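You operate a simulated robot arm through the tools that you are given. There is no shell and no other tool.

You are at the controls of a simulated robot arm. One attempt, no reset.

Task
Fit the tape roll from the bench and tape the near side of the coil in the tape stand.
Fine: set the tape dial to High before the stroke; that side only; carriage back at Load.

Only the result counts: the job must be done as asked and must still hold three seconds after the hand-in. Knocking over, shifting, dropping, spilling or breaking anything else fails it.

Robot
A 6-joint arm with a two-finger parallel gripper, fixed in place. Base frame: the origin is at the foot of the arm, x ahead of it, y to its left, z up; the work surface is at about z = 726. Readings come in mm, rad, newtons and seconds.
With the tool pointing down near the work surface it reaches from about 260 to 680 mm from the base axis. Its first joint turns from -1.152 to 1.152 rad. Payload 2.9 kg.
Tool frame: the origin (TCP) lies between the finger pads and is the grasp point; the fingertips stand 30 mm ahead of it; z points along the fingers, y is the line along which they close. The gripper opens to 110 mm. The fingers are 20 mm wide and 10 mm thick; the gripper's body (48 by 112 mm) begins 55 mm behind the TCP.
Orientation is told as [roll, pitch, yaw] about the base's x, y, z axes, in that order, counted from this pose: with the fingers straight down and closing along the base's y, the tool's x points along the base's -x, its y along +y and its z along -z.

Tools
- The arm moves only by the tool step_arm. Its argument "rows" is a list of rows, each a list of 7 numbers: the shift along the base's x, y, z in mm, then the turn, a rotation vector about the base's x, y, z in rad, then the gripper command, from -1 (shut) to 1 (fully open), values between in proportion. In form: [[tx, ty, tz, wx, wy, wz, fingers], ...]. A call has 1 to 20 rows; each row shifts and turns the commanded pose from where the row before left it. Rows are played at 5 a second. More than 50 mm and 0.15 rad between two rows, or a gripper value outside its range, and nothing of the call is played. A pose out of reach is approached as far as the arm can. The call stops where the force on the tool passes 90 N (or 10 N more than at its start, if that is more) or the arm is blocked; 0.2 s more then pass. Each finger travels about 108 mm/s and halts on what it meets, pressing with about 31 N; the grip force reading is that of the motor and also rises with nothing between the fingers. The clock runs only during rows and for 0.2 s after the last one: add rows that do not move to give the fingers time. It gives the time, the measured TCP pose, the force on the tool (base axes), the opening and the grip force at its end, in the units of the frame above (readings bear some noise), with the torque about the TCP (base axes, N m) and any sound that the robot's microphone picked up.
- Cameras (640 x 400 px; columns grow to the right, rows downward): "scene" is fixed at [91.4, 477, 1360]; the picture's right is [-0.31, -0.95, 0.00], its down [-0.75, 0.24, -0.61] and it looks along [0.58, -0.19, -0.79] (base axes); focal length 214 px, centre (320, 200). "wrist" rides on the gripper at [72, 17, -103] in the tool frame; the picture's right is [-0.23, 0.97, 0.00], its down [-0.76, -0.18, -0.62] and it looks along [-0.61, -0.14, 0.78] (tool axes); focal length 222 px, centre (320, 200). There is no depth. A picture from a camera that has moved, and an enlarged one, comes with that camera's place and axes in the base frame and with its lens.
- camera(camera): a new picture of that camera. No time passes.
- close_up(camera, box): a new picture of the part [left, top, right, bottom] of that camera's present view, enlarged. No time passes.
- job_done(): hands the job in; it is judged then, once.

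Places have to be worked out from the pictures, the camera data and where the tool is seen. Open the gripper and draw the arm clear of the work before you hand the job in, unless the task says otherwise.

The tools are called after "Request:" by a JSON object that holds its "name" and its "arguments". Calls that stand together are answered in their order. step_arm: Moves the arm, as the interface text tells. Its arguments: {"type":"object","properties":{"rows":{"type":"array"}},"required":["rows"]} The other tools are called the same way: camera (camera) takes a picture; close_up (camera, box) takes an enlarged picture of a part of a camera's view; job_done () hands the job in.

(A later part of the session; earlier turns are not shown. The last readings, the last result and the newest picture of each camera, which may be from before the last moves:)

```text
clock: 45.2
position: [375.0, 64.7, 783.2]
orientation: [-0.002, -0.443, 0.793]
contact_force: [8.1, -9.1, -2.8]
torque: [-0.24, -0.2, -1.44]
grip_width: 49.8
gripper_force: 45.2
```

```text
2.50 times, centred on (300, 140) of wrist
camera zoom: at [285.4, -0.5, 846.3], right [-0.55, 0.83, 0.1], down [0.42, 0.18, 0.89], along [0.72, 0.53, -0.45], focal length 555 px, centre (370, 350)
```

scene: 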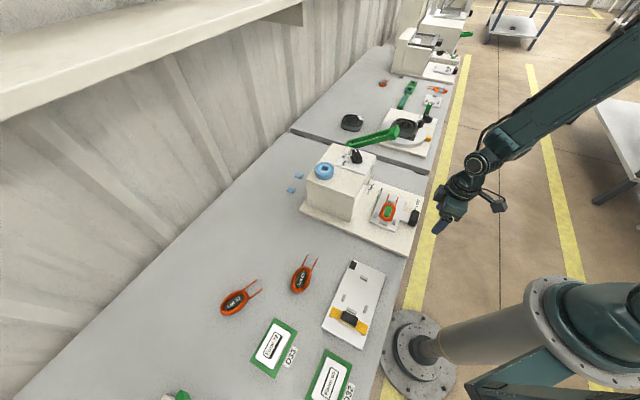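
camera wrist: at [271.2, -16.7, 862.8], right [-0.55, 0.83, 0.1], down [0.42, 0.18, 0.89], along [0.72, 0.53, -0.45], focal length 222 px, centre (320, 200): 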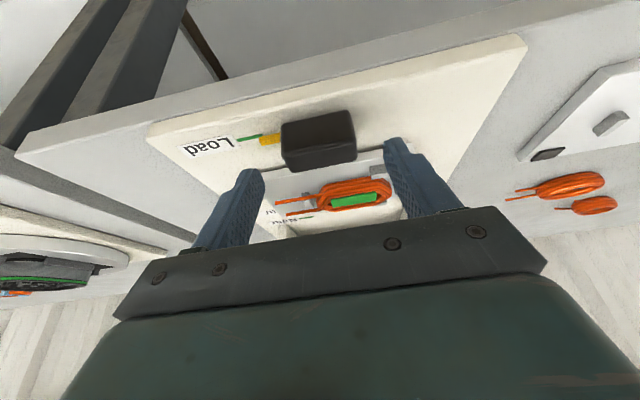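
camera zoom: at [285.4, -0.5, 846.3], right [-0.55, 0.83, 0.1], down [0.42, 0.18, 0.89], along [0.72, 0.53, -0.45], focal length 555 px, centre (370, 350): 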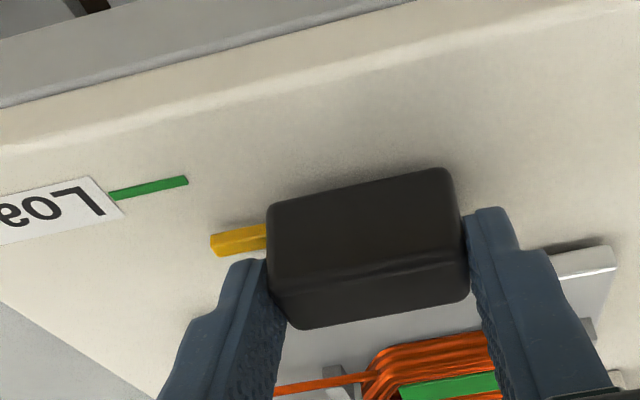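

The carriage slides freely. I'll do the stroke now in one continuous move, past Far without stopping and on to just about Near, then check the pointer.

Request:
{"name": "step_arm", "arguments": {"rows": [[27.2, 26.2, 0, 0, 0, 0, -0.6], [26.5, 26.9, 0, 0, 0, 0, -0.6], [26.5, 26.9, 0, 0, 0, 0, -0.6], [26.5, 26.9, 0, 0, 0, 0, -0.6], [0, 0, 0, 0, 0, 0, -0.6], [0, 0, 0, 0, 0, 0, -0.6]]}}

Request:
{"name": "close_up", "arguments": {"camera": "wrist", "box": [180, 60, 420, 220]}}

Request:
{"name": "close_up", "arguments": {"camera": "scene", "box": [330, 140, 440, 225]}}

Request:
{"name": "camera", "arguments": {"camera": "wrist"}}

```text
clock: 46.6
position: [480.0, 172.9, 783.8]
orientation: [-0.003, -0.439, 0.794]
contact_force: [13.8, -11.0, -12.0]
torque: [0.67, -1.07, -0.94]
grip_width: 50.2
gripper_force: 44.8
```

```text
2.50 times, centred on (300, 140) of wrist
camera zoom: at [390.5, 105.0, 846.6], right [-0.55, 0.83, 0.09], down [0.42, 0.18, 0.89], along [0.72, 0.53, -0.45], focal length 555 px, centre (370, 350)
```

zoom: 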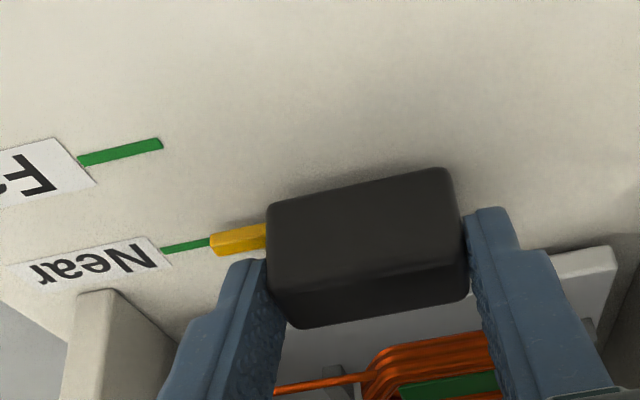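

```text
4.71 times, centred on (385, 182) of scene
camera zoom: at [91.8, 476.8, 1360.0], right [-0.31, -0.95, 0.0], down [-0.75, 0.24, -0.61], along [0.58, -0.19, -0.79], focal length 1009 px, centre (14, 282)
```

zoom: 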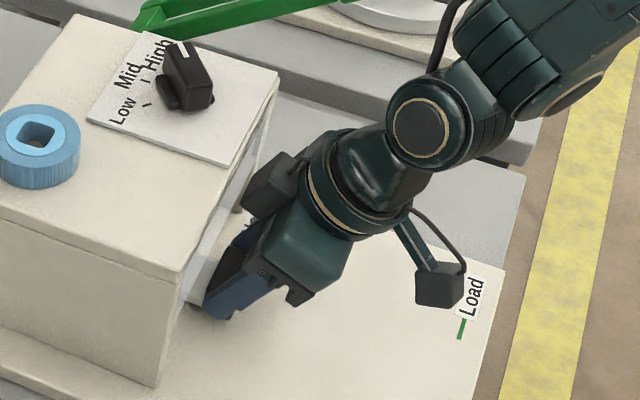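

```text
taken
camera wrist: at [390.5, 105.0, 846.6], right [-0.55, 0.83, 0.09], down [0.42, 0.18, 0.89], along [0.72, 0.53, -0.45], focal length 222 px, centre (320, 200)
```

wrist: 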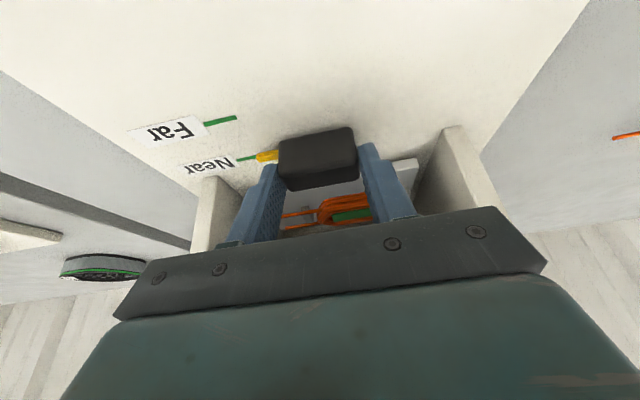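

The pointer is within about 1–2 mm of the Near mark. I'll push another 1.5 mm while easing the side load, then dwell at Near and listen or look for the taping.

Request:
{"name": "step_arm", "arguments": {"rows": [[2.1, 0, 0, 0, 0, 0, -0.6], [0, 0, 0, 0, 0, 0, -0.6], [0, 0, 0, 0, 0, 0, -0.6], [0, 0, 0, 0, 0, 0, -0.6], [0, 0, 0, 0, 0, 0, -0.6], [0, 0, 0, 0, 0, 0, -0.6], [0, 0, 0, 0, 0, 0, -0.6], [0, 0, 0, 0, 0, 0, -0.6]]}}

Request:
{"name": "close_up", "arguments": {"camera": "wrist", "box": [180, 80, 420, 240]}}

Request:
{"name": "close_up", "arguments": {"camera": "wrist", "box": [225, 110, 305, 180]}}

Request:
{"name": "close_up", "arguments": {"camera": "wrist", "box": [270, 180, 400, 240]}}

```text
clock: 48.4
position: [479.8, 170.7, 783.4]
orientation: [0.0, -0.441, 0.795]
contact_force: [2.5, -5.5, -1.1]
torque: [-0.8, 1.01, -0.89]
grip_width: 49.8
gripper_force: 45.4
```

```text
2.50 times, centred on (300, 160) of wrist
camera zoom: at [392.0, 105.6, 846.7], right [-0.55, 0.83, 0.1], down [0.42, 0.18, 0.89], along [0.72, 0.53, -0.45], focal length 555 px, centre (370, 300)
```

zoom: 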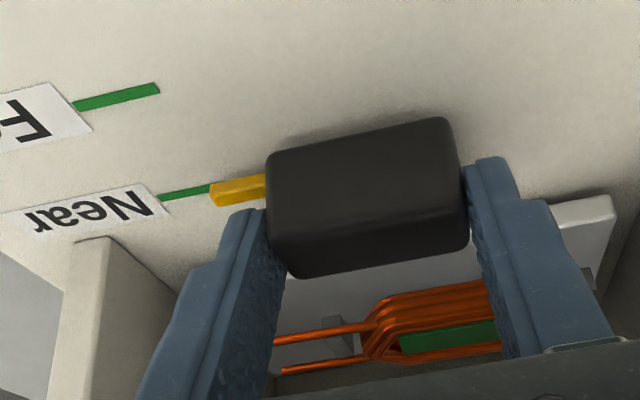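

```text
5.71 times, centred on (265, 145) of wrist
camera zoom: at [392.0, 105.6, 846.7], right [-0.55, 0.83, 0.1], down [0.42, 0.18, 0.89], along [0.72, 0.53, -0.45], focal length 1269 px, centre (634, 514)
```

zoom: 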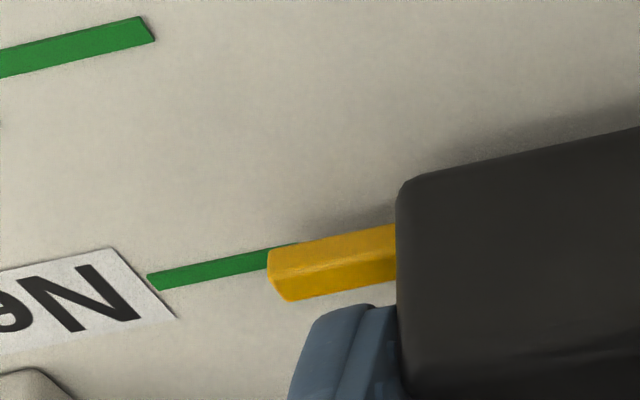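

```text
4.92 times, centred on (335, 210) of wrist
camera zoom: at [392.0, 105.6, 846.7], right [-0.55, 0.83, 0.1], down [0.42, 0.18, 0.89], along [0.72, 0.53, -0.45], focal length 1094 px, centre (246, 151)
```

zoom: 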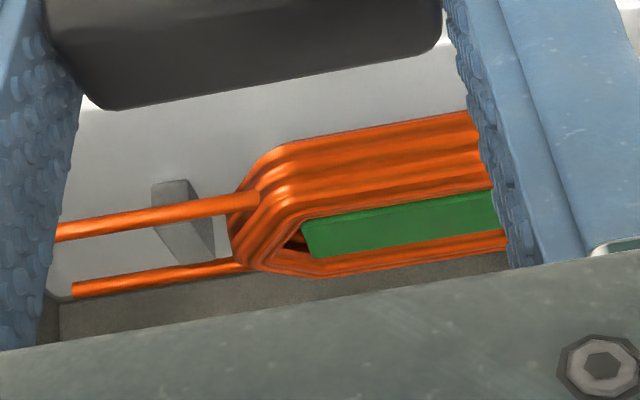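

No tape or sound yet. Comparing the pointer-to-mark relation here with the one at Load, I'm still about 2.5–3 mm short of Near. I'll ease forward 2.5 mm and dwell again.

Request:
{"name": "step_arm", "arguments": {"rows": [[0.9, 0.9, 0, 0, 0, 0, -0.6], [0.9, 0.9, 0, 0, 0, 0, -0.6], [0, 0, 0, 0, 0, 0, -0.6], [0, 0, 0, 0, 0, 0, -0.6], [0, 0, 0, 0, 0, 0, -0.6], [0, 0, 0, 0, 0, 0, -0.6]]}}

Request:
{"name": "close_up", "arguments": {"camera": "wrist", "box": [225, 110, 305, 180]}}

Request:
{"name": "close_up", "arguments": {"camera": "wrist", "box": [270, 180, 400, 240]}}

Request:
{"name": "close_up", "arguments": {"camera": "scene", "box": [330, 140, 440, 225]}}

```text
clock: 49.8
position: [483.5, 174.5, 784.1]
orientation: [0.001, -0.442, 0.793]
contact_force: [-5.7, -2.6, 8.5]
torque: [-0.03, 0.36, -0.99]
grip_width: 50.0
gripper_force: 45.0
```

```text
5.71 times, centred on (265, 145) of wrist
camera zoom: at [394.2, 107.8, 846.5], right [-0.55, 0.83, 0.1], down [0.42, 0.18, 0.89], along [0.72, 0.53, -0.45], focal length 1269 px, centre (634, 514)
```

zoom: 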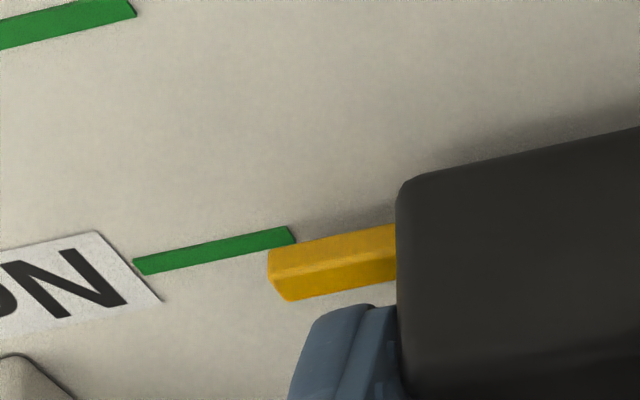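

```text
4.92 times, centred on (335, 210) of wrist
camera zoom: at [394.2, 107.8, 846.5], right [-0.55, 0.83, 0.1], down [0.42, 0.18, 0.89], along [0.72, 0.53, -0.45], focal length 1094 px, centre (246, 151)
```

zoom: 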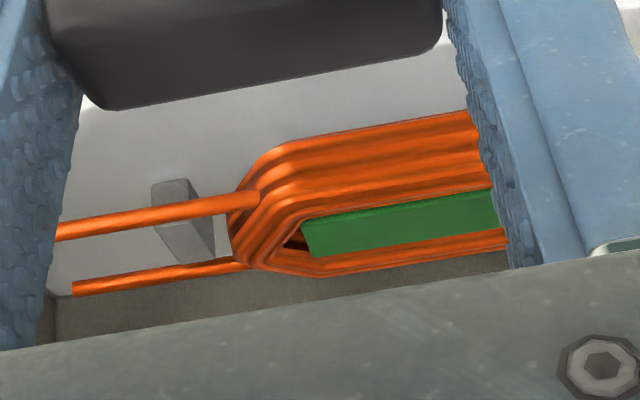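

```text
4.71 times, centred on (385, 182) of scene
camera zoom: at [91.1, 476.9, 1360.0], right [-0.31, -0.95, 0.0], down [-0.75, 0.24, -0.61], along [0.58, -0.19, -0.79], focal length 1009 px, centre (14, 282)
```

zoom: 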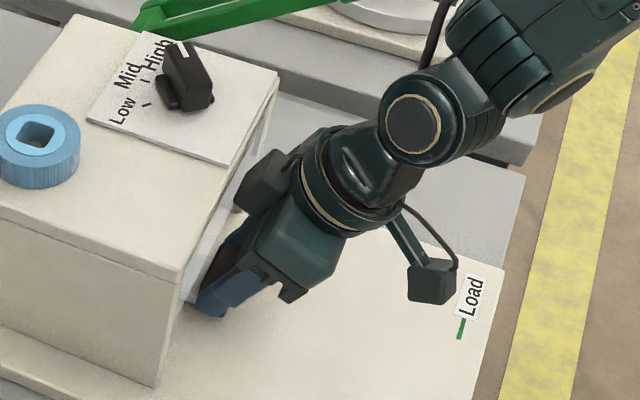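

The pointer now has the same relation to Near as it had to Load. There is still no sound, so I'll hold here a bit longer and look again.

Request:
{"name": "step_arm", "arguments": {"rows": [[0.3, 0.3, 0, 0, 0, 0, -0.6], [0, 0, 0, 0, 0, 0, -0.6], [0, 0, 0, 0, 0, 0, -0.6], [0, 0, 0, 0, 0, 0, -0.6], [0, 0, 0, 0, 0, 0, -0.6], [0, 0, 0, 0, 0, 0, -0.6], [0, 0, 0, 0, 0, 0, -0.6], [0, 0, 0, 0, 0, 0, -0.6], [0, 0, 0, 0, 0, 0, -0.6], [0, 0, 0, 0, 0, 0, -0.6]]}}

Request:
{"name": "close_up", "arguments": {"camera": "wrist", "box": [260, 170, 420, 240]}}

Request:
{"name": "close_up", "arguments": {"camera": "wrist", "box": [225, 110, 305, 180]}}

```text
clock: 52.0
position: [482.8, 175.0, 782.7]
orientation: [-0.001, -0.44, 0.794]
contact_force: [-18.0, -2.4, 16.6]
torque: [-0.37, 0.73, -0.72]
grip_width: 49.7
gripper_force: 45.3
```

```text
4.00 times, centred on (340, 205) of wrist
camera zoom: at [394.4, 108.0, 846.6], right [-0.55, 0.83, 0.1], down [0.42, 0.18, 0.89], along [0.72, 0.53, -0.45], focal length 888 px, centre (240, 180)
```

zoom: 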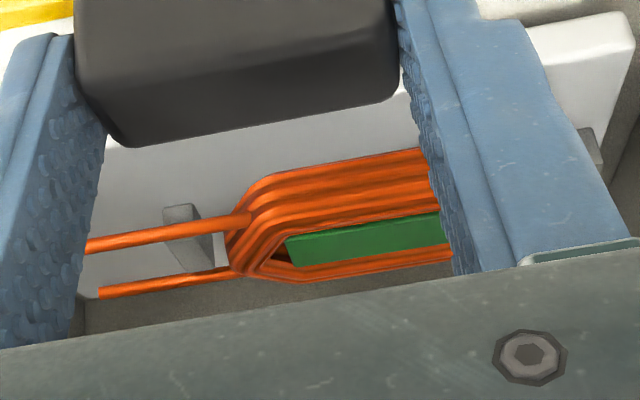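

```text
5.71 times, centred on (265, 145) of wrist
camera zoom: at [394.4, 108.0, 846.6], right [-0.55, 0.83, 0.1], down [0.42, 0.18, 0.89], along [0.72, 0.53, -0.45], focal length 1269 px, centre (634, 514)
```

zoom: 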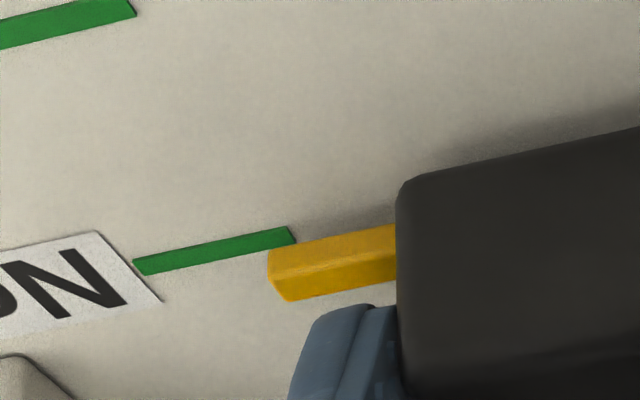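

The force shows the carriage has now reached its end stop right at Near, and I've dwelt there about 3 s. I'll return to Load in one continuous move and then inspect the coil.

Request:
{"name": "step_arm", "arguments": {"rows": [[-30.4, -30.9, 0, 0, 0, 0, -0.6], [-30.4, -30.9, 0, 0, 0, 0, -0.6], [-30.4, -30.9, 0, 0, 0, 0, -0.6], [-29.8, -30.2, 0, 0, 0, 0, -0.6], [0, 0, 0, 0, 0, 0, -0.6], [0, 0, 0, 0, 0, 0, -0.6]]}}

Request:
{"name": "camera", "arguments": {"camera": "wrist"}}

Request:
{"name": "close_up", "arguments": {"camera": "scene", "box": [350, 170, 440, 235]}}

Request:
{"name": "close_up", "arguments": {"camera": "wrist", "box": [220, 90, 420, 220]}}

```text
clock: 53.4
position: [361.6, 52.6, 783.7]
orientation: [0.006, -0.436, 0.792]
contact_force: [-16.4, 13.1, -6.3]
torque: [-0.67, 0.97, -1.28]
grip_width: 49.9
gripper_force: 45.0
```

```text
taken
camera wrist: at [273.8, -13.4, 847.3], right [-0.55, 0.83, 0.1], down [0.43, 0.18, 0.89], along [0.72, 0.53, -0.45], focal length 222 px, centre (320, 200)
```

wrist: 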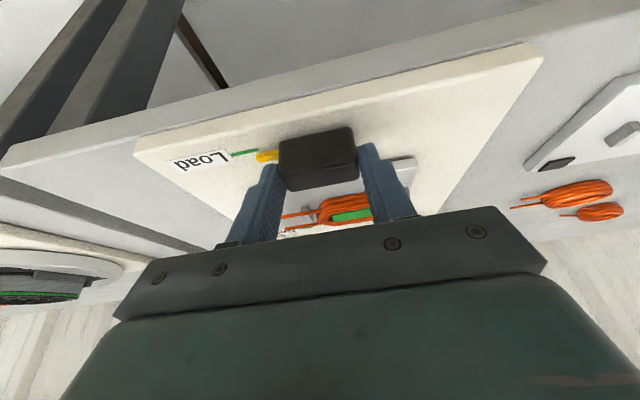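

```text
6.15 times, centred on (395, 202) of scene
camera zoom: at [91.1, 477.3, 1359.9], right [-0.31, -0.95, 0.0], down [-0.75, 0.24, -0.61], along [0.58, -0.19, -0.79], focal length 1320 px, centre (-142, 185)
```

zoom: 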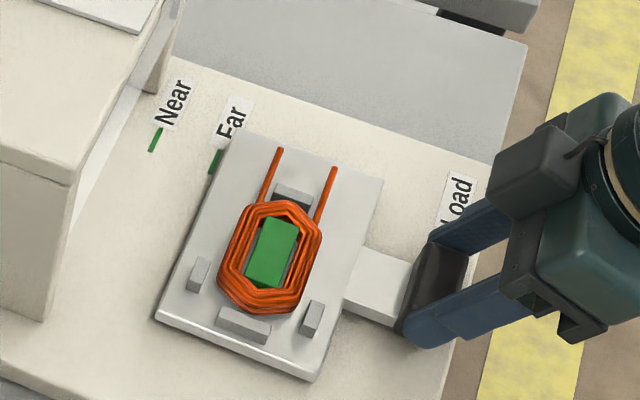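

```text
3.08 times, centred on (320, 155) of wrist
camera zoom: at [273.8, -13.4, 847.3], right [-0.55, 0.83, 0.1], down [0.43, 0.18, 0.89], along [0.72, 0.53, -0.45], focal length 684 px, centre (320, 338)
```

zoom: 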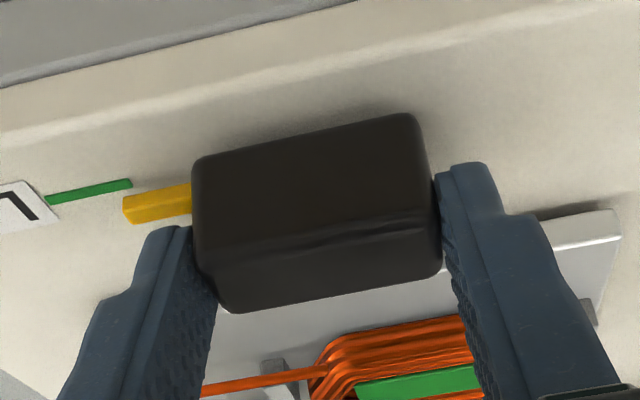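

There is no tape on the coil yet, and the carriage is still about 2 mm short of Load. I'll bring it fully back to Load, ease the side load, and look again.

Request:
{"name": "step_arm", "arguments": {"rows": [[-1.5, -0.3, 0, 0, 0, 0, -0.6], [-1.3, -0.4, 0, 0, 0, 0, -0.6], [0, 0, 0, 0, 0, 0, -0.6], [0, 0, 0, 0, 0, 0, -0.6]]}}

Request:
{"name": "close_up", "arguments": {"camera": "scene", "box": [290, 130, 440, 240]}}

Request:
{"name": "close_up", "arguments": {"camera": "scene", "box": [300, 150, 350, 190]}}

Request:
{"name": "close_up", "arguments": {"camera": "wrist", "box": [220, 90, 420, 220]}}

```text
clock: 54.4
position: [361.3, 50.9, 784.0]
orientation: [0.001, -0.442, 0.796]
contact_force: [-11.5, 12.9, 3.0]
torque: [-0.03, 0.87, -0.24]
grip_width: 50.2
gripper_force: 45.2
```

```text
3.64 times, centred on (365, 185) of scene
camera zoom: at [91.1, 477.2, 1359.9], right [-0.31, -0.95, 0.0], down [-0.75, 0.24, -0.61], along [0.58, -0.19, -0.79], focal length 780 px, centre (156, 254)
```

zoom: 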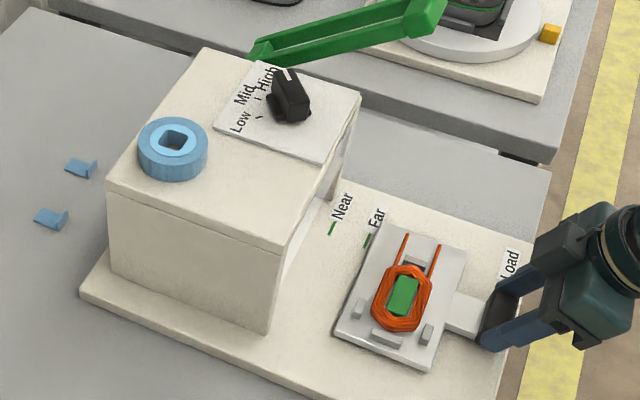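

```text
10.00 times, centred on (325, 170) of scene
camera zoom: at [91.1, 477.2, 1359.9], right [-0.31, -0.95, 0.0], down [-0.75, 0.24, -0.61], along [0.58, -0.19, -0.79], focal length 2145 px, centre (270, 500)
```

zoom: 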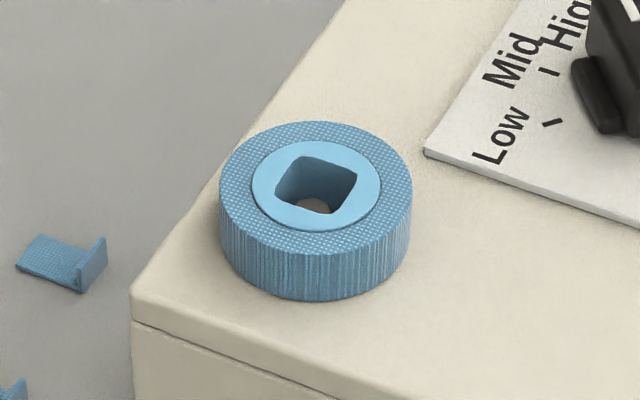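

```text
3.08 times, centred on (320, 155) of wrist
camera zoom: at [271.8, -14.8, 846.8], right [-0.55, 0.83, 0.1], down [0.42, 0.18, 0.89], along [0.72, 0.53, -0.45], focal length 684 px, centre (320, 338)
```

zoom: 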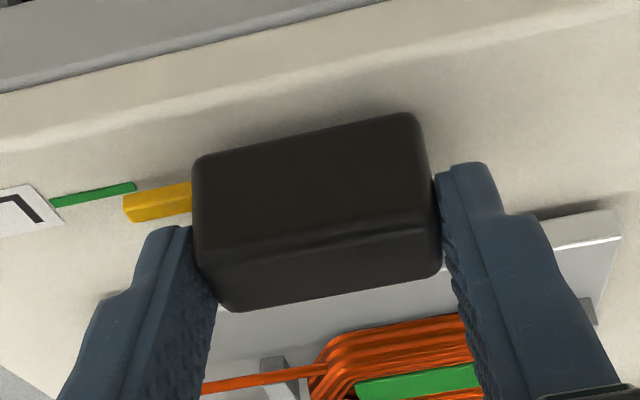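

Request:
{"name": "close_up", "arguments": {"camera": "scene", "box": [374, 190, 404, 216]}}

Request:
{"name": "close_up", "arguments": {"camera": "wrist", "box": [275, 180, 385, 240]}}

```text
15.38 times, centred on (389, 203) of scene
camera zoom: at [91.1, 477.2, 1359.9], right [-0.31, -0.95, 0.0], down [-0.75, 0.24, -0.61], along [0.58, -0.19, -0.79], focal length 3300 px, centre (-742, 154)
```

zoom: 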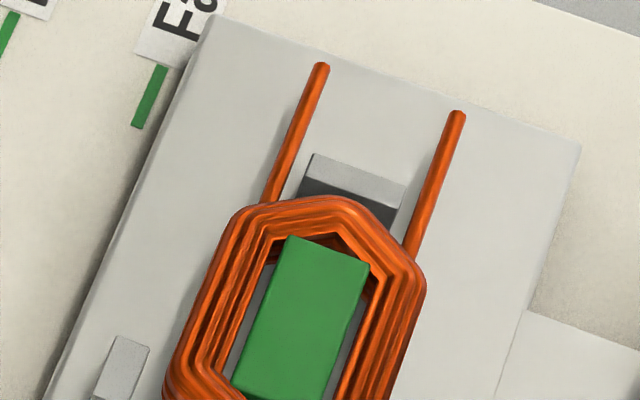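

```text
5.82 times, centred on (330, 210) of wrist
camera zoom: at [271.8, -14.8, 846.8], right [-0.55, 0.83, 0.1], down [0.42, 0.18, 0.89], along [0.72, 0.53, -0.45], focal length 1292 px, centre (262, 142)
```

zoom: 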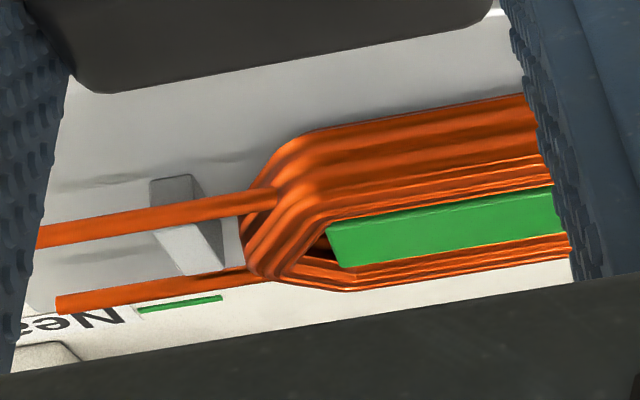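

The coil is untaped, so some precondition was not met. The last views put the roll about 3 mm off the stud axis, so it probably isn't properly fitted. I'll release the handle, rise, and go back to inspect and re-centre the roll.

Request:
{"name": "step_arm", "arguments": {"rows": [[0, 0, 0, 0, 0, 0, 0.1], [0, 0, 0, 0, 0, 0, 0.5], [0, 0, 0, 0, 0, 0, 0.5], [0, 0, 15, 0, 0, 0, 0.5], [0, 0, 25, 0, 0, 0, 0.5], [0, 0, 35, 0, 0, 0, 0.5], [0, 0, 35, 0, 0, 0, 0.5], [0, 0, 0, 0, 0, 0, 0.5]]}}

Request:
{"name": "close_up", "arguments": {"camera": "wrist", "box": [180, 20, 440, 210]}}

Request:
{"name": "close_up", "arguments": {"camera": "scene", "box": [350, 170, 440, 235]}}

```text
clock: 56.2
position: [360.9, 55.0, 893.2]
orientation: [0.0, -0.44, 0.794]
contact_force: [0.4, 0.2, 0.0]
torque: [-0.01, 0.01, -0.03]
grip_width: 82.5
gripper_force: 0.0
```

```text
2.11 times, centred on (310, 115) of wrist
camera zoom: at [271.9, -12.5, 957.4], right [-0.55, 0.83, 0.1], down [0.42, 0.18, 0.89], along [0.72, 0.53, -0.45], focal length 468 px, centre (341, 379)
```

zoom: 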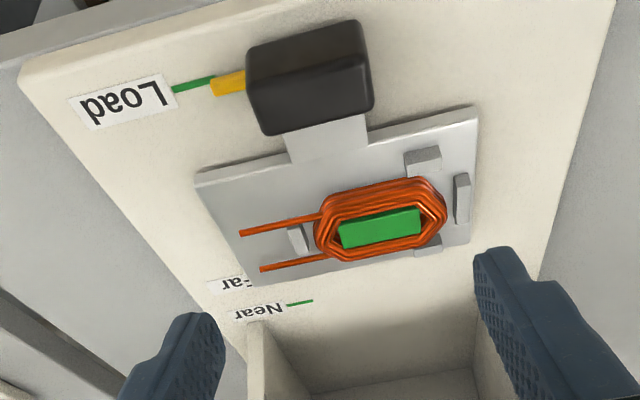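

```text
6.15 times, centred on (395, 202) of scene
camera zoom: at [91.3, 477.0, 1360.0], right [-0.31, -0.95, 0.0], down [-0.75, 0.24, -0.61], along [0.58, -0.19, -0.79], focal length 1320 px, centre (-142, 185)
```

zoom: 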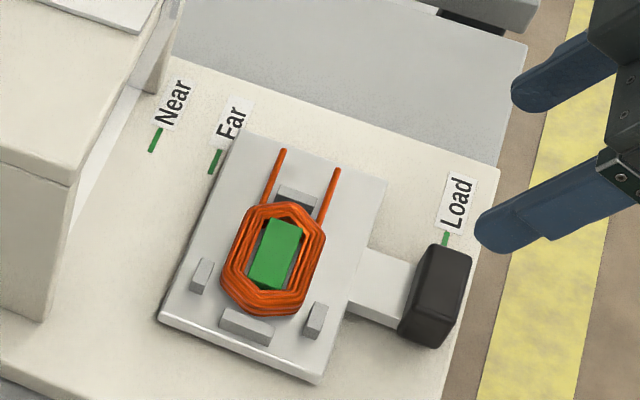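

The carriage is back at Load and the coil is undisturbed. Before moving to the roll, I'll tilt further to look at the taping head inside the box.

Request:
{"name": "step_arm", "arguments": {"rows": [[-5, -5, 0, 0.1047, -0.1032, 0, 0.5], [-5, -5, 0, 0.1047, -0.1032, 0, 0.5], [0, 0, 0, 0.07, -0.069, 0, 0.5], [0, 0, 0, 0, 0, 0, 0.5]]}}

Request:
{"name": "camera", "arguments": {"camera": "wrist"}}

Request:
{"name": "close_up", "arguments": {"camera": "wrist", "box": [240, 90, 400, 220]}}

```text
clock: 57.2
position: [352.3, 40.6, 893.6]
orientation: [0.0, -0.833, 0.796]
contact_force: [0.9, 0.0, 0.0]
torque: [-0.01, 0.02, -0.01]
grip_width: 82.5
gripper_force: 0.0
```

```text
taken
camera wrist: at [253.3, -36.8, 909.4], right [-0.59, 0.79, 0.17], down [0.16, -0.09, 0.98], along [0.79, 0.61, -0.08], focal length 222 px, centre (320, 200)
```

wrist: 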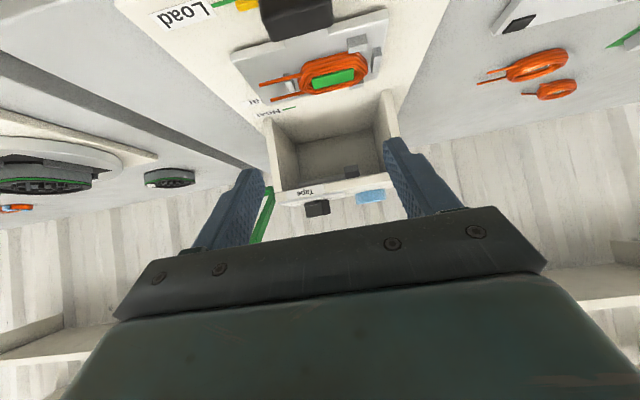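

```text
3.08 times, centred on (320, 155) of wrist
camera zoom: at [253.3, -36.8, 909.4], right [-0.59, 0.79, 0.17], down [0.16, -0.09, 0.98], along [0.79, 0.61, -0.08], focal length 684 px, centre (320, 338)
```

zoom: 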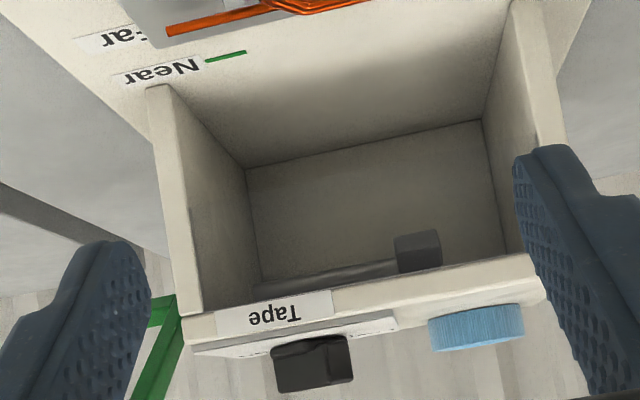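

A block hangs inside the head but nothing else needs operating. I'll untilt, rise and return above the roll with the fingers closing along the 45° axis.

Request:
{"name": "step_arm", "arguments": {"rows": [[0, 0, 20, -0.0988, 0.0975, 0, 0.5], [0, 0, 20, -0.0988, 0.0975, 0, 0.5], [0, 0, 20, -0.0988, 0.0975, 0, 0.5], [0, 0, 20, -0.0988, 0.0975, 0, 0.5], [0, 0, 20, -0.0988, 0.0975, 0, 0.5], [0, 0, 17, -0.0988, 0.0975, 0, 0.5], [17.6, 24.5, 0, 0, 0, -0.1436, 0.5], [17.6, 24.5, 0, 0, 0, -0.1436, 0.5], [17.6, 24.5, 0, 0, 0, -0.1436, 0.5], [17.6, 24.5, 0, 0, 0, -0.1436, 0.5], [17.6, 24.5, 0, 0, 0, -0.1436, 0.5], [17.6, 24.5, 0, 0, 0, -0.1436, 0.5], [17.6, 24.5, 0, 0, 0, -0.1436, 0.5], [17.6, 24.5, 0, 0, 0, -0.1436, 0.5], [17.6, 24.5, 0, 0, 0, -0.1436, 0.5], [17.6, 24.5, 0, 0, 0, -0.1436, 0.5], [17.6, 24.5, 0, 0, 0, -0.1436, 0.5], [0, 0, 0, 0, 0, 0, 0.5], [0, 0, 0, 0, 0, 0, 0.5]]}}

Request:
{"name": "camera", "arguments": {"camera": "wrist"}}

Request:
{"name": "close_up", "arguments": {"camera": "wrist", "box": [260, 60, 380, 160]}}

```text
clock: 61.2
position: [542.5, 310.8, 1009.0]
orientation: [0.001, -0.001, -0.787]
contact_force: [0.1, -0.2, 1.5]
torque: [0.02, -0.02, 0.0]
grip_width: 82.5
gripper_force: 0.1
```

```text
taken
camera wrist: at [504.5, 373.2, 1112.5], right [0.85, 0.53, 0.0], down [0.41, -0.66, 0.62], along [0.33, -0.53, -0.78], focal length 222 px, centre (320, 200)
```

wrist: 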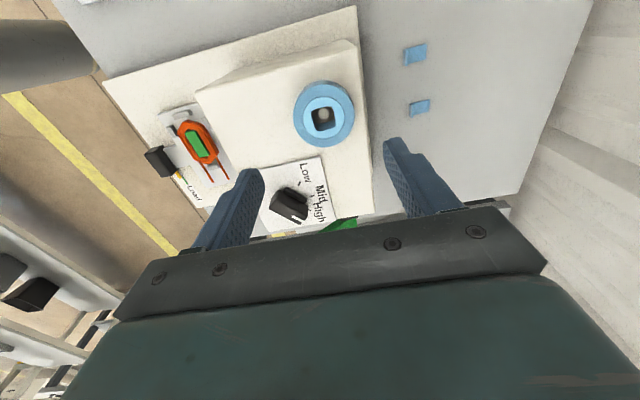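

```text
4.00 times, centred on (320, 110) of wrist
camera zoom: at [504.5, 373.2, 1112.5], right [0.85, 0.53, 0.0], down [0.41, -0.66, 0.62], along [0.33, -0.53, -0.78], focal length 888 px, centre (320, 560)
```

zoom: 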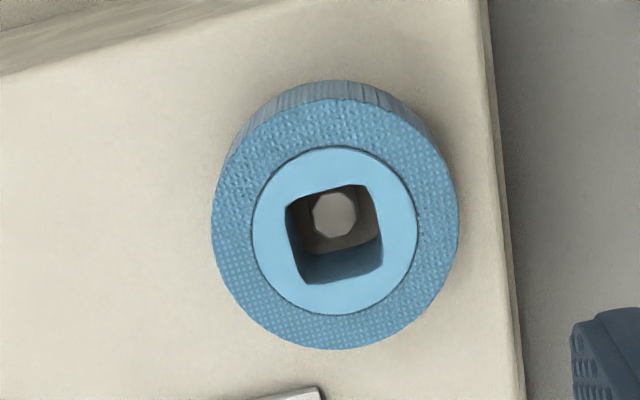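

The stud is visible through the hole and the roll sits about 2.4 mm off it. I'll descend, re-grip the roll and centre it exactly on the stud.

Request:
{"name": "step_arm", "arguments": {"rows": [[1.5, 4.6, -30, 0, 0, 0, 0.5], [0, 0, -30, 0, 0, 0, 0.5], [0, 0, -20, 0, 0, 0, 0.5], [0, 0, 0, 0, 0, 0, 0.5], [0, 0, 0, 0, 0, 0, 0.5]]}}

Request:
{"name": "camera", "arguments": {"camera": "wrist"}}

Request:
{"name": "close_up", "arguments": {"camera": "wrist", "box": [260, 90, 380, 190]}}

```text
clock: 62.4
position: [546.2, 315.2, 929.2]
orientation: [0.0, 0.001, -0.784]
contact_force: [0.0, 0.2, 0.4]
torque: [0.01, -0.03, 0.0]
grip_width: 82.6
gripper_force: 0.0
```

```text
taken
camera wrist: at [506.9, 377.7, 1033.1], right [0.85, 0.53, 0.0], down [0.41, -0.66, 0.62], along [0.33, -0.53, -0.78], focal length 222 px, centre (320, 200)
```

wrist: 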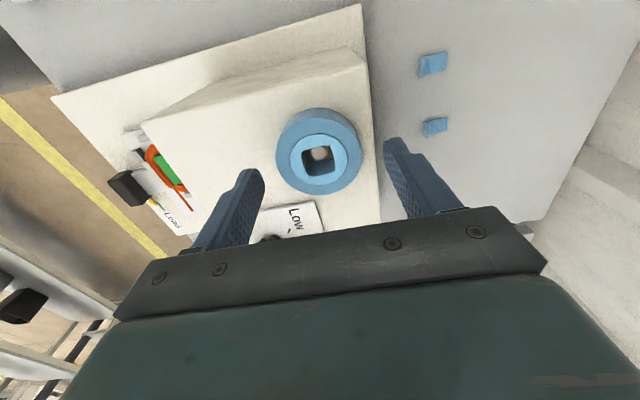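

```text
4.00 times, centred on (320, 140) of wrist
camera zoom: at [506.9, 377.7, 1033.1], right [0.85, 0.53, 0.0], down [0.41, -0.66, 0.62], along [0.33, -0.53, -0.78], focal length 888 px, centre (320, 440)
```

zoom: 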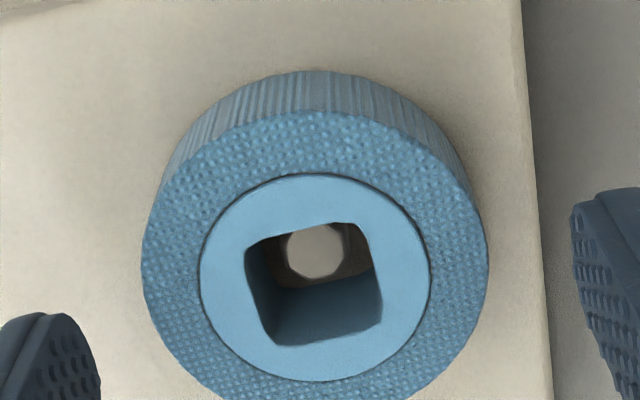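

Triangulating from several heights shows the roll is about 21.5 mm tall and sits flat, only about 1 mm off the stud axis, so it is properly fitted. The likely cause is dwell time at Near, since High may need a longer hold. I'll go back to the handle and repeat the stroke with a longer, monitored hold.

Request:
{"name": "step_arm", "arguments": {"rows": [[0, 0, 40, 0, 0, 0, 0.5], [0, 0, 40, 0, 0, 0, 0.5], [-21.4, -24.9, 0, 0, 0, 0.1436, 0.5], [-21.4, -24.9, 0, 0, 0, 0.1436, 0.5], [-21.4, -24.9, 0, 0, 0, 0.1436, 0.5], [-21.4, -24.9, 0, 0, 0, 0.1436, 0.5], [-21.4, -24.9, 0, 0, 0, 0.1436, 0.5], [-21.4, -24.9, 0, 0, 0, 0.1436, 0.5], [-21.4, -24.9, 0, 0, 0, 0.1436, 0.5], [-21.4, -24.9, 0, 0, 0, 0.1436, 0.5], [-21.4, -24.9, 0, 0, 0, 0.1436, 0.5], [-21.4, -24.9, 0, 0, 0, 0.1436, 0.5], [-21.4, -24.9, 0, 0, 0, 0.1436, 0.5], [0, 0, -40, 0, 0, 0, 0.5], [0, 0, -40, 0, 0, 0, 0.5], [0, 0, -40, 0, 0, 0, 0.5], [16, 4, -20, 0.1047, -0.1032, 0, 0.5], [16, 4, 0, 0.1047, -0.1032, 0, 0.5], [16, 4, 0, 0.1047, -0.1032, 0, 0.5], [0, 0, 0, 0, 0, 0, 0.5]]}}

Request:
{"name": "camera", "arguments": {"camera": "wrist"}}

Request:
{"name": "close_up", "arguments": {"camera": "scene", "box": [290, 130, 440, 240]}}

```text
clock: 66.6
position: [356.6, 52.3, 871.0]
orientation: [0.0, -0.443, 0.795]
contact_force: [0.7, -0.3, 0.4]
torque: [0.01, -0.01, 0.0]
grip_width: 82.5
gripper_force: 0.0
```

```text
taken
camera wrist: at [268.6, -13.7, 934.2], right [-0.55, 0.83, 0.1], down [0.42, 0.18, 0.89], along [0.72, 0.53, -0.45], focal length 222 px, centre (320, 200)
```

wrist: 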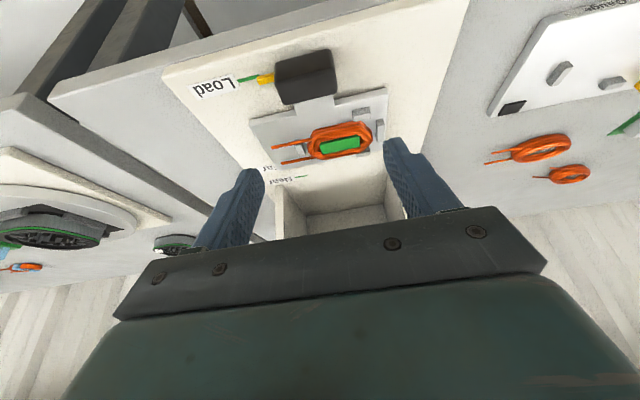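

```text
3.64 times, centred on (365, 185) of scene
camera zoom: at [91.4, 476.9, 1360.0], right [-0.31, -0.95, 0.0], down [-0.75, 0.24, -0.61], along [0.58, -0.19, -0.79], focal length 780 px, centre (156, 254)
```

zoom: 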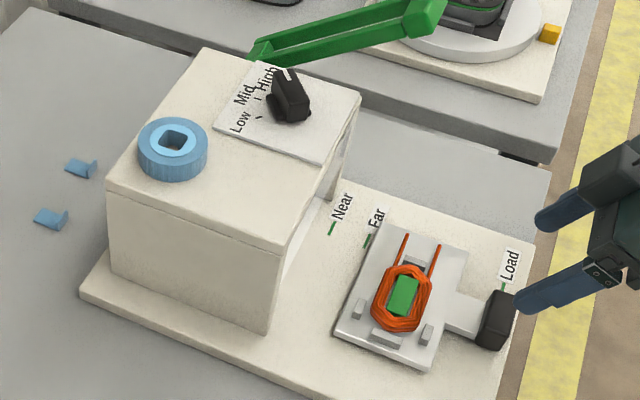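

Request:
{"name": "step_arm", "arguments": {"rows": [[2.7, -1.3, -25, 0, 0, 0, 0.5], [0, 0, -25, 0, 0, 0, 0.5], [0, 0, -20, 0, 0, 0, 0.5], [0, 0, -10, 0, 0, 0, 0.5], [0, 0, -6, 0, 0, 0, 0.5], [0, 0, 0, 0, 0, 0, 0.5]]}}

Request:
{"name": "close_up", "arguments": {"camera": "wrist", "box": [220, 90, 420, 220]}}

```text
clock: 68.0
position: [361.7, 53.9, 784.0]
orientation: [-0.001, -0.442, 0.795]
contact_force: [-1.1, -0.7, 0.4]
torque: [-0.03, 0.0, 0.02]
grip_width: 82.7
gripper_force: 0.0
```

```text
3.08 times, centred on (320, 155) of wrist
camera zoom: at [271.6, -13.5, 847.6], right [-0.55, 0.83, 0.1], down [0.42, 0.18, 0.89], along [0.72, 0.53, -0.45], focal length 684 px, centre (320, 338)
```

zoom: 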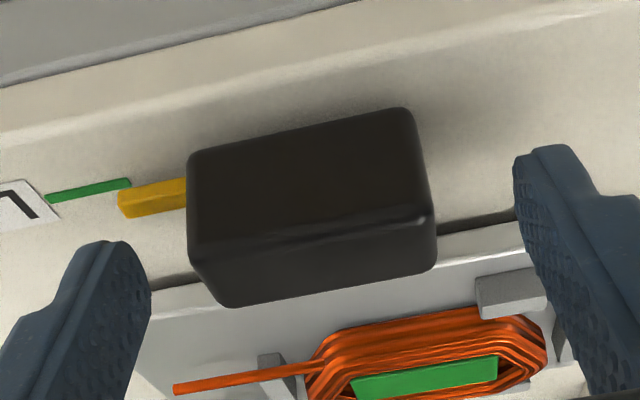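

Request:
{"name": "step_arm", "arguments": {"rows": [[0, 0, 0, 0, 0, 0, 0.1], [0, 0, 0, 0, 0, 0, -0.4], [0, 0, 0, 0, 0, 0, -0.6], [0, 0, 0, 0, 0, 0, -0.6]]}}

Request:
{"name": "close_up", "arguments": {"camera": "wrist", "box": [225, 110, 305, 180]}}

```text
clock: 69.0
position: [361.3, 52.6, 785.1]
orientation: [-0.001, -0.441, 0.796]
contact_force: [7.6, -6.0, -6.5]
torque: [-0.37, -0.25, -0.87]
grip_width: 50.1
gripper_force: 44.4
```

```text
5.71 times, centred on (265, 145) of wrist
camera zoom: at [272.0, -13.9, 847.6], right [-0.55, 0.83, 0.1], down [0.42, 0.18, 0.89], along [0.72, 0.53, -0.45], focal length 1269 px, centre (634, 514)
```

zoom: 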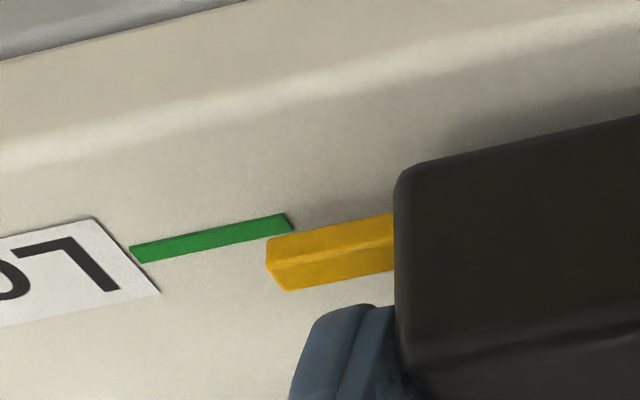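

The carriage is at Load with the pointer matching the mark. I'll do the full stroke to Near in one continuous move and hold.

Request:
{"name": "step_arm", "arguments": {"rows": [[31, 30, 0, 0, 0, 0, -0.6], [30.3, 30.7, 0, 0, 0, 0, -0.6], [30.3, 30.7, 0, 0, 0, 0, -0.6], [30.3, 30.7, 0, 0, 0, 0, -0.6], [0.7, 0.7, 0, 0, 0, 0, -0.6], [0, 0, 0, 0, 0, 0, -0.6], [0, 0, 0, 0, 0, 0, -0.6]]}}

Request:
{"name": "close_up", "arguments": {"camera": "wrist", "box": [225, 110, 305, 180]}}

Request:
{"name": "close_up", "arguments": {"camera": "wrist", "box": [260, 170, 420, 240]}}

```text
clock: 70.6
position: [482.8, 174.9, 784.0]
orientation: [0.0, -0.443, 0.795]
contact_force: [-1.8, 2.7, 12.4]
torque: [0.7, -1.2, -1.16]
grip_width: 50.0
gripper_force: 44.9
```

```text
5.71 times, centred on (265, 145) of wrist
camera zoom: at [394.6, 108.2, 846.8], right [-0.55, 0.83, 0.1], down [0.42, 0.18, 0.89], along [0.72, 0.53, -0.45], focal length 1269 px, centre (634, 514)
```

zoom: 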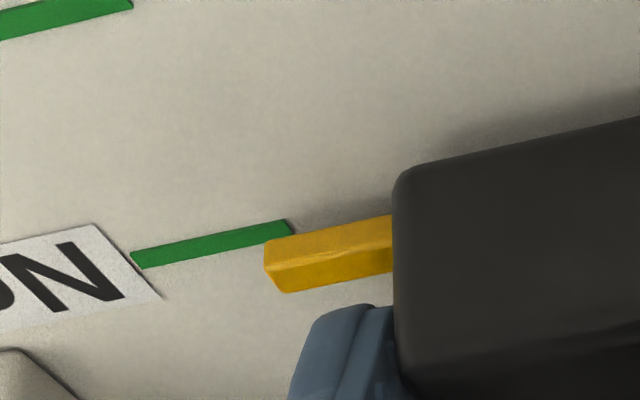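

```text
4.00 times, centred on (340, 205) of wrist
camera zoom: at [394.6, 108.2, 846.8], right [-0.55, 0.83, 0.1], down [0.42, 0.18, 0.89], along [0.72, 0.53, -0.45], focal length 888 px, centre (240, 180)
```

zoom: 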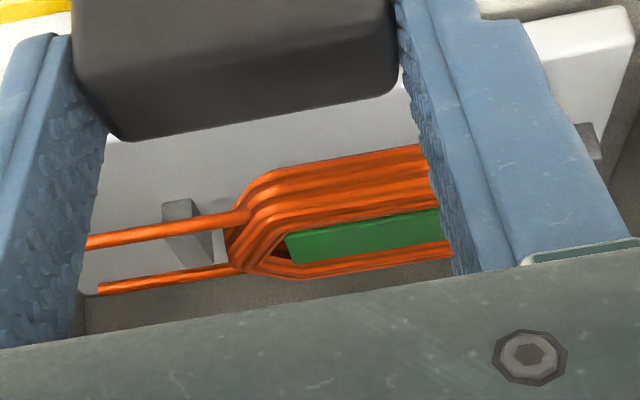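

The pointer is within about 1 mm of Near with no stop contact. I'll dwell here 4 s and check.

Request:
{"name": "step_arm", "arguments": {"rows": [[0, 0, 0, 0, 0, 0, -0.6], [0, 0, 0, 0, 0, 0, -0.6], [0, 0, 0, 0, 0, 0, -0.6], [0, 0, 0, 0, 0, 0, -0.6], [0, 0, 0, 0, 0, 0, -0.6], [0, 0, 0, 0, 0, 0, -0.6], [0, 0, 0, 0, 0, 0, -0.6], [0, 0, 0, 0, 0, 0, -0.6], [0, 0, 0, 0, 0, 0, -0.6], [0, 0, 0, 0, 0, 0, -0.6], [0, 0, 0, 0, 0, 0, -0.6], [0, 0, 0, 0, 0, 0, -0.6], [0, 0, 0, 0, 0, 0, -0.6], [0, 0, 0, 0, 0, 0, -0.6], [0, 0, 0, 0, 0, 0, -0.6], [0, 0, 0, 0, 0, 0, -0.6], [0, 0, 0, 0, 0, 0, -0.6], [0, 0, 0, 0, 0, 0, -0.6], [0, 0, 0, 0, 0, 0, -0.6], [0, 0, 0, 0, 0, 0, -0.6]]}}

Request:
{"name": "close_up", "arguments": {"camera": "wrist", "box": [260, 170, 420, 240]}}

Request:
{"name": "close_up", "arguments": {"camera": "scene", "box": [290, 130, 440, 240]}}

```text
clock: 74.8
position: [483.2, 173.9, 785.0]
orientation: [0.0, -0.441, 0.795]
contact_force: [-4.9, 4.0, 23.8]
torque: [0.21, -0.06, -0.86]
grip_width: 49.9
gripper_force: 45.5
```

```text
4.00 times, centred on (340, 205) of wrist
camera zoom: at [394.1, 107.8, 846.9], right [-0.55, 0.83, 0.1], down [0.42, 0.18, 0.89], along [0.72, 0.53, -0.45], focal length 888 px, centre (240, 180)
```

zoom: 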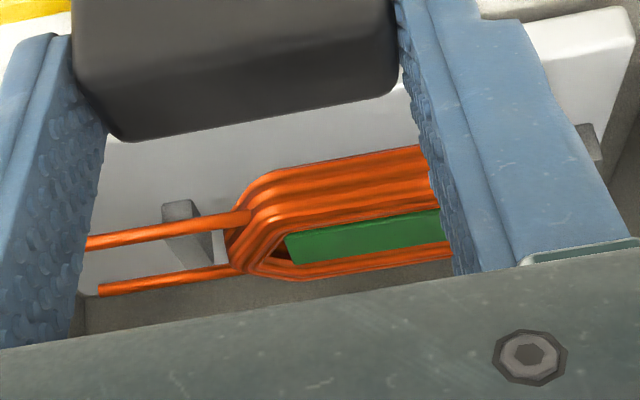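

```text
3.64 times, centred on (365, 185) of scene
camera zoom: at [90.9, 476.9, 1360.0], right [-0.31, -0.95, 0.0], down [-0.75, 0.24, -0.61], along [0.58, -0.19, -0.79], focal length 780 px, centre (156, 254)
```

zoom: 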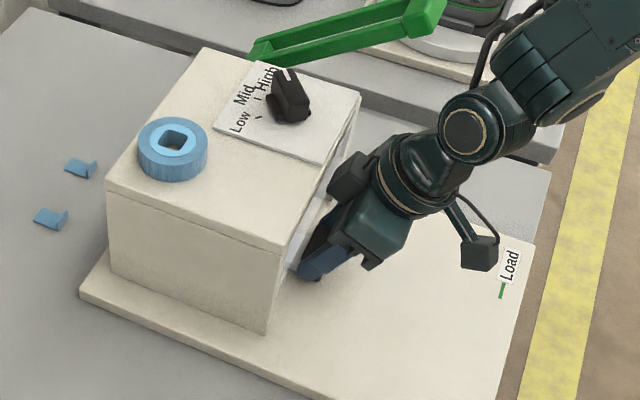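

Request:
{"name": "close_up", "arguments": {"camera": "scene", "box": [278, 162, 318, 202]}}

Request:
{"name": "close_up", "arguments": {"camera": "wrist", "box": [225, 110, 305, 180]}}

Request:
{"name": "camera", "arguments": {"camera": "wrist"}}

```text
10.00 times, centred on (298, 182) of scene
camera zoom: at [90.9, 476.9, 1360.0], right [-0.31, -0.95, 0.0], down [-0.75, 0.24, -0.61], along [0.58, -0.19, -0.79], focal length 2145 px, centre (540, 380)
```

zoom: 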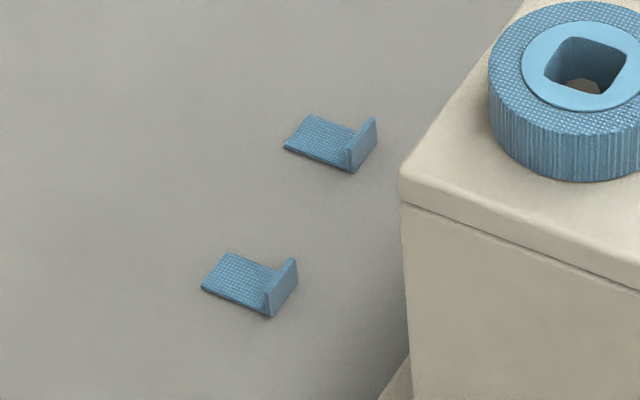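

```text
5.71 times, centred on (265, 145) of wrist
camera zoom: at [394.1, 107.8, 846.9], right [-0.55, 0.83, 0.1], down [0.42, 0.18, 0.89], along [0.72, 0.53, -0.45], focal length 1269 px, centre (634, 514)
```

zoom: 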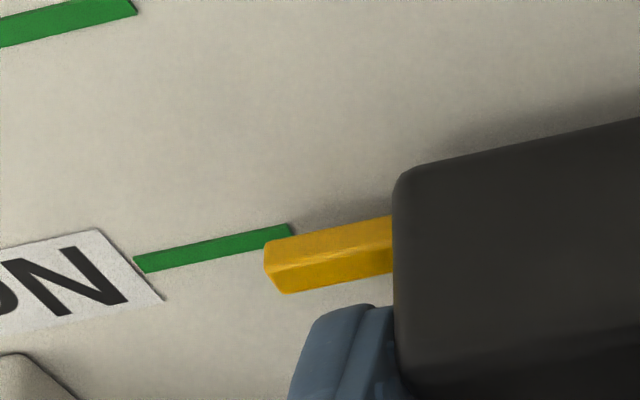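

```text
taken
camera wrist: at [394.1, 107.8, 846.9], right [-0.55, 0.83, 0.1], down [0.42, 0.18, 0.89], along [0.72, 0.53, -0.45], focal length 222 px, centre (320, 200)
```

wrist: 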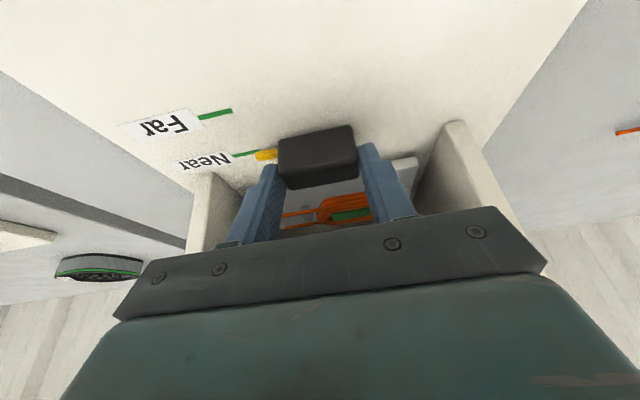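

Still nothing after 4 s of dwell. The carriage hasn't hit the end of its travel this time, so I'll push on in small steps and watch for a stop, a sound or the tape.

Request:
{"name": "step_arm", "arguments": {"rows": [[0.7, 0.7, 0, 0, 0, 0, -0.6], [0.7, 0.7, 0, 0, 0, 0, -0.6], [0, 0, 0, 0, 0, 0, -0.6], [0, 0, 0, 0, 0, 0, -0.6]]}}

Request:
{"name": "close_up", "arguments": {"camera": "wrist", "box": [225, 110, 305, 180]}}

Request:
{"name": "close_up", "arguments": {"camera": "scene", "box": [278, 162, 318, 202]}}

```text
clock: 75.8
position: [482.5, 174.6, 783.0]
orientation: [0.002, -0.442, 0.796]
contact_force: [-15.9, 1.4, 33.8]
torque: [0.02, 0.06, -0.81]
grip_width: 49.7
gripper_force: 44.7
```

```text
5.71 times, centred on (265, 145) of wrist
camera zoom: at [395.0, 108.6, 846.6], right [-0.55, 0.83, 0.1], down [0.42, 0.18, 0.89], along [0.72, 0.53, -0.45], focal length 1269 px, centre (634, 514)
```

zoom: 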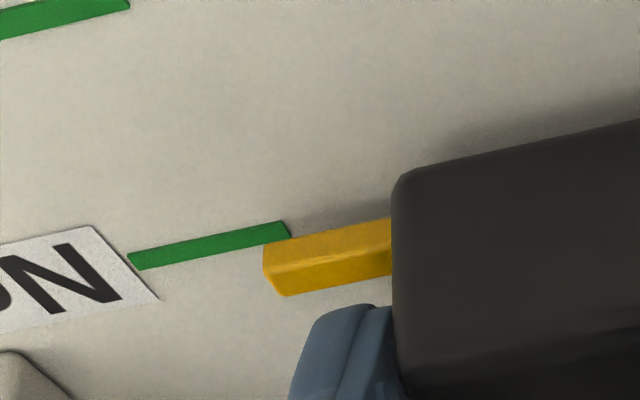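

```text
10.00 times, centred on (298, 182) of scene
camera zoom: at [90.5, 476.8, 1360.1], right [-0.31, -0.95, 0.0], down [-0.75, 0.24, -0.61], along [0.58, -0.19, -0.79], focal length 2145 px, centre (540, 380)
```

zoom: 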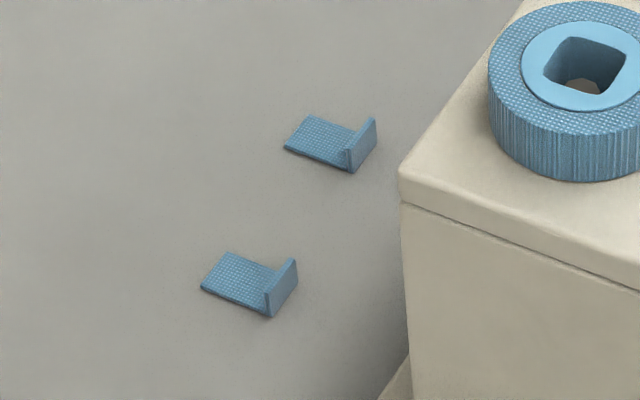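

The tool is pressing down on the handle with about 34 N, which adds friction. I'll relieve that by raising slightly, then continue nudging forward to find the real stop.

Request:
{"name": "step_arm", "arguments": {"rows": [[0, 0, 1.5, 0, 0, 0, -0.6], [0, 0, 1, 0, 0, 0, -0.6], [0, 0, 0, 0, 0, 0, -0.6]]}}

Request:
{"name": "step_arm", "arguments": {"rows": [[0.7, 0.7, 0, 0, 0, 0, -0.6], [0, 0, 0, 0, 0, 0, -0.6]]}}

Request:
{"name": "close_up", "arguments": {"camera": "wrist", "box": [225, 110, 305, 180]}}

Request:
{"name": "close_up", "arguments": {"camera": "scene", "box": [278, 130, 398, 205]}}

```text
clock: 76.6
position: [482.0, 174.6, 783.6]
orientation: [0.001, -0.435, 0.793]
contact_force: [-1.5, 4.8, -16.6]
torque: [0.4, -1.2, -0.83]
grip_width: 49.9
gripper_force: 45.2
```

```text
clock: 77.2
position: [482.7, 174.6, 784.3]
orientation: [0.001, -0.432, 0.793]
contact_force: [-0.6, -3.6, -31.0]
torque: [-0.67, 0.48, -0.87]
grip_width: 49.8
gripper_force: 44.7
```

```text
5.71 times, centred on (265, 145) of wrist
camera zoom: at [395.2, 109.1, 847.9], right [-0.55, 0.83, 0.1], down [0.43, 0.18, 0.88], along [0.72, 0.53, -0.46], focal length 1269 px, centre (634, 514)
```

zoom: 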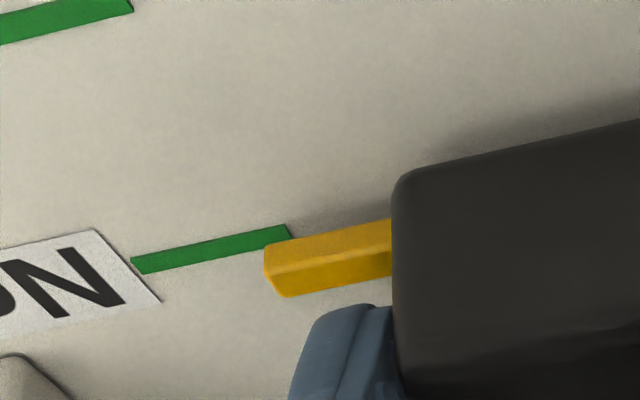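

```text
5.33 times, centred on (338, 168) of scene
camera zoom: at [91.8, 477.1, 1359.9], right [-0.31, -0.95, 0.0], down [-0.75, 0.24, -0.61], along [0.58, -0.19, -0.79], focal length 1144 px, centre (224, 373)
```

zoom: 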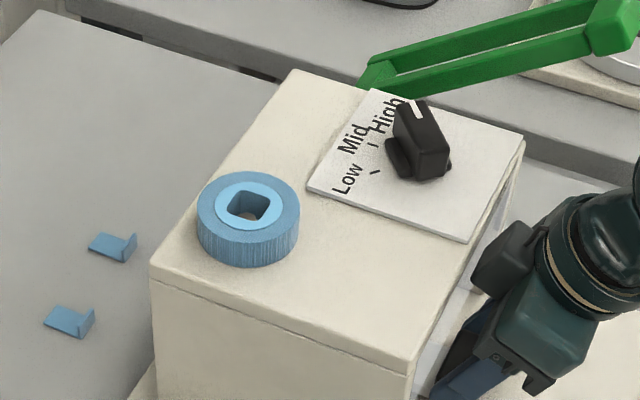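

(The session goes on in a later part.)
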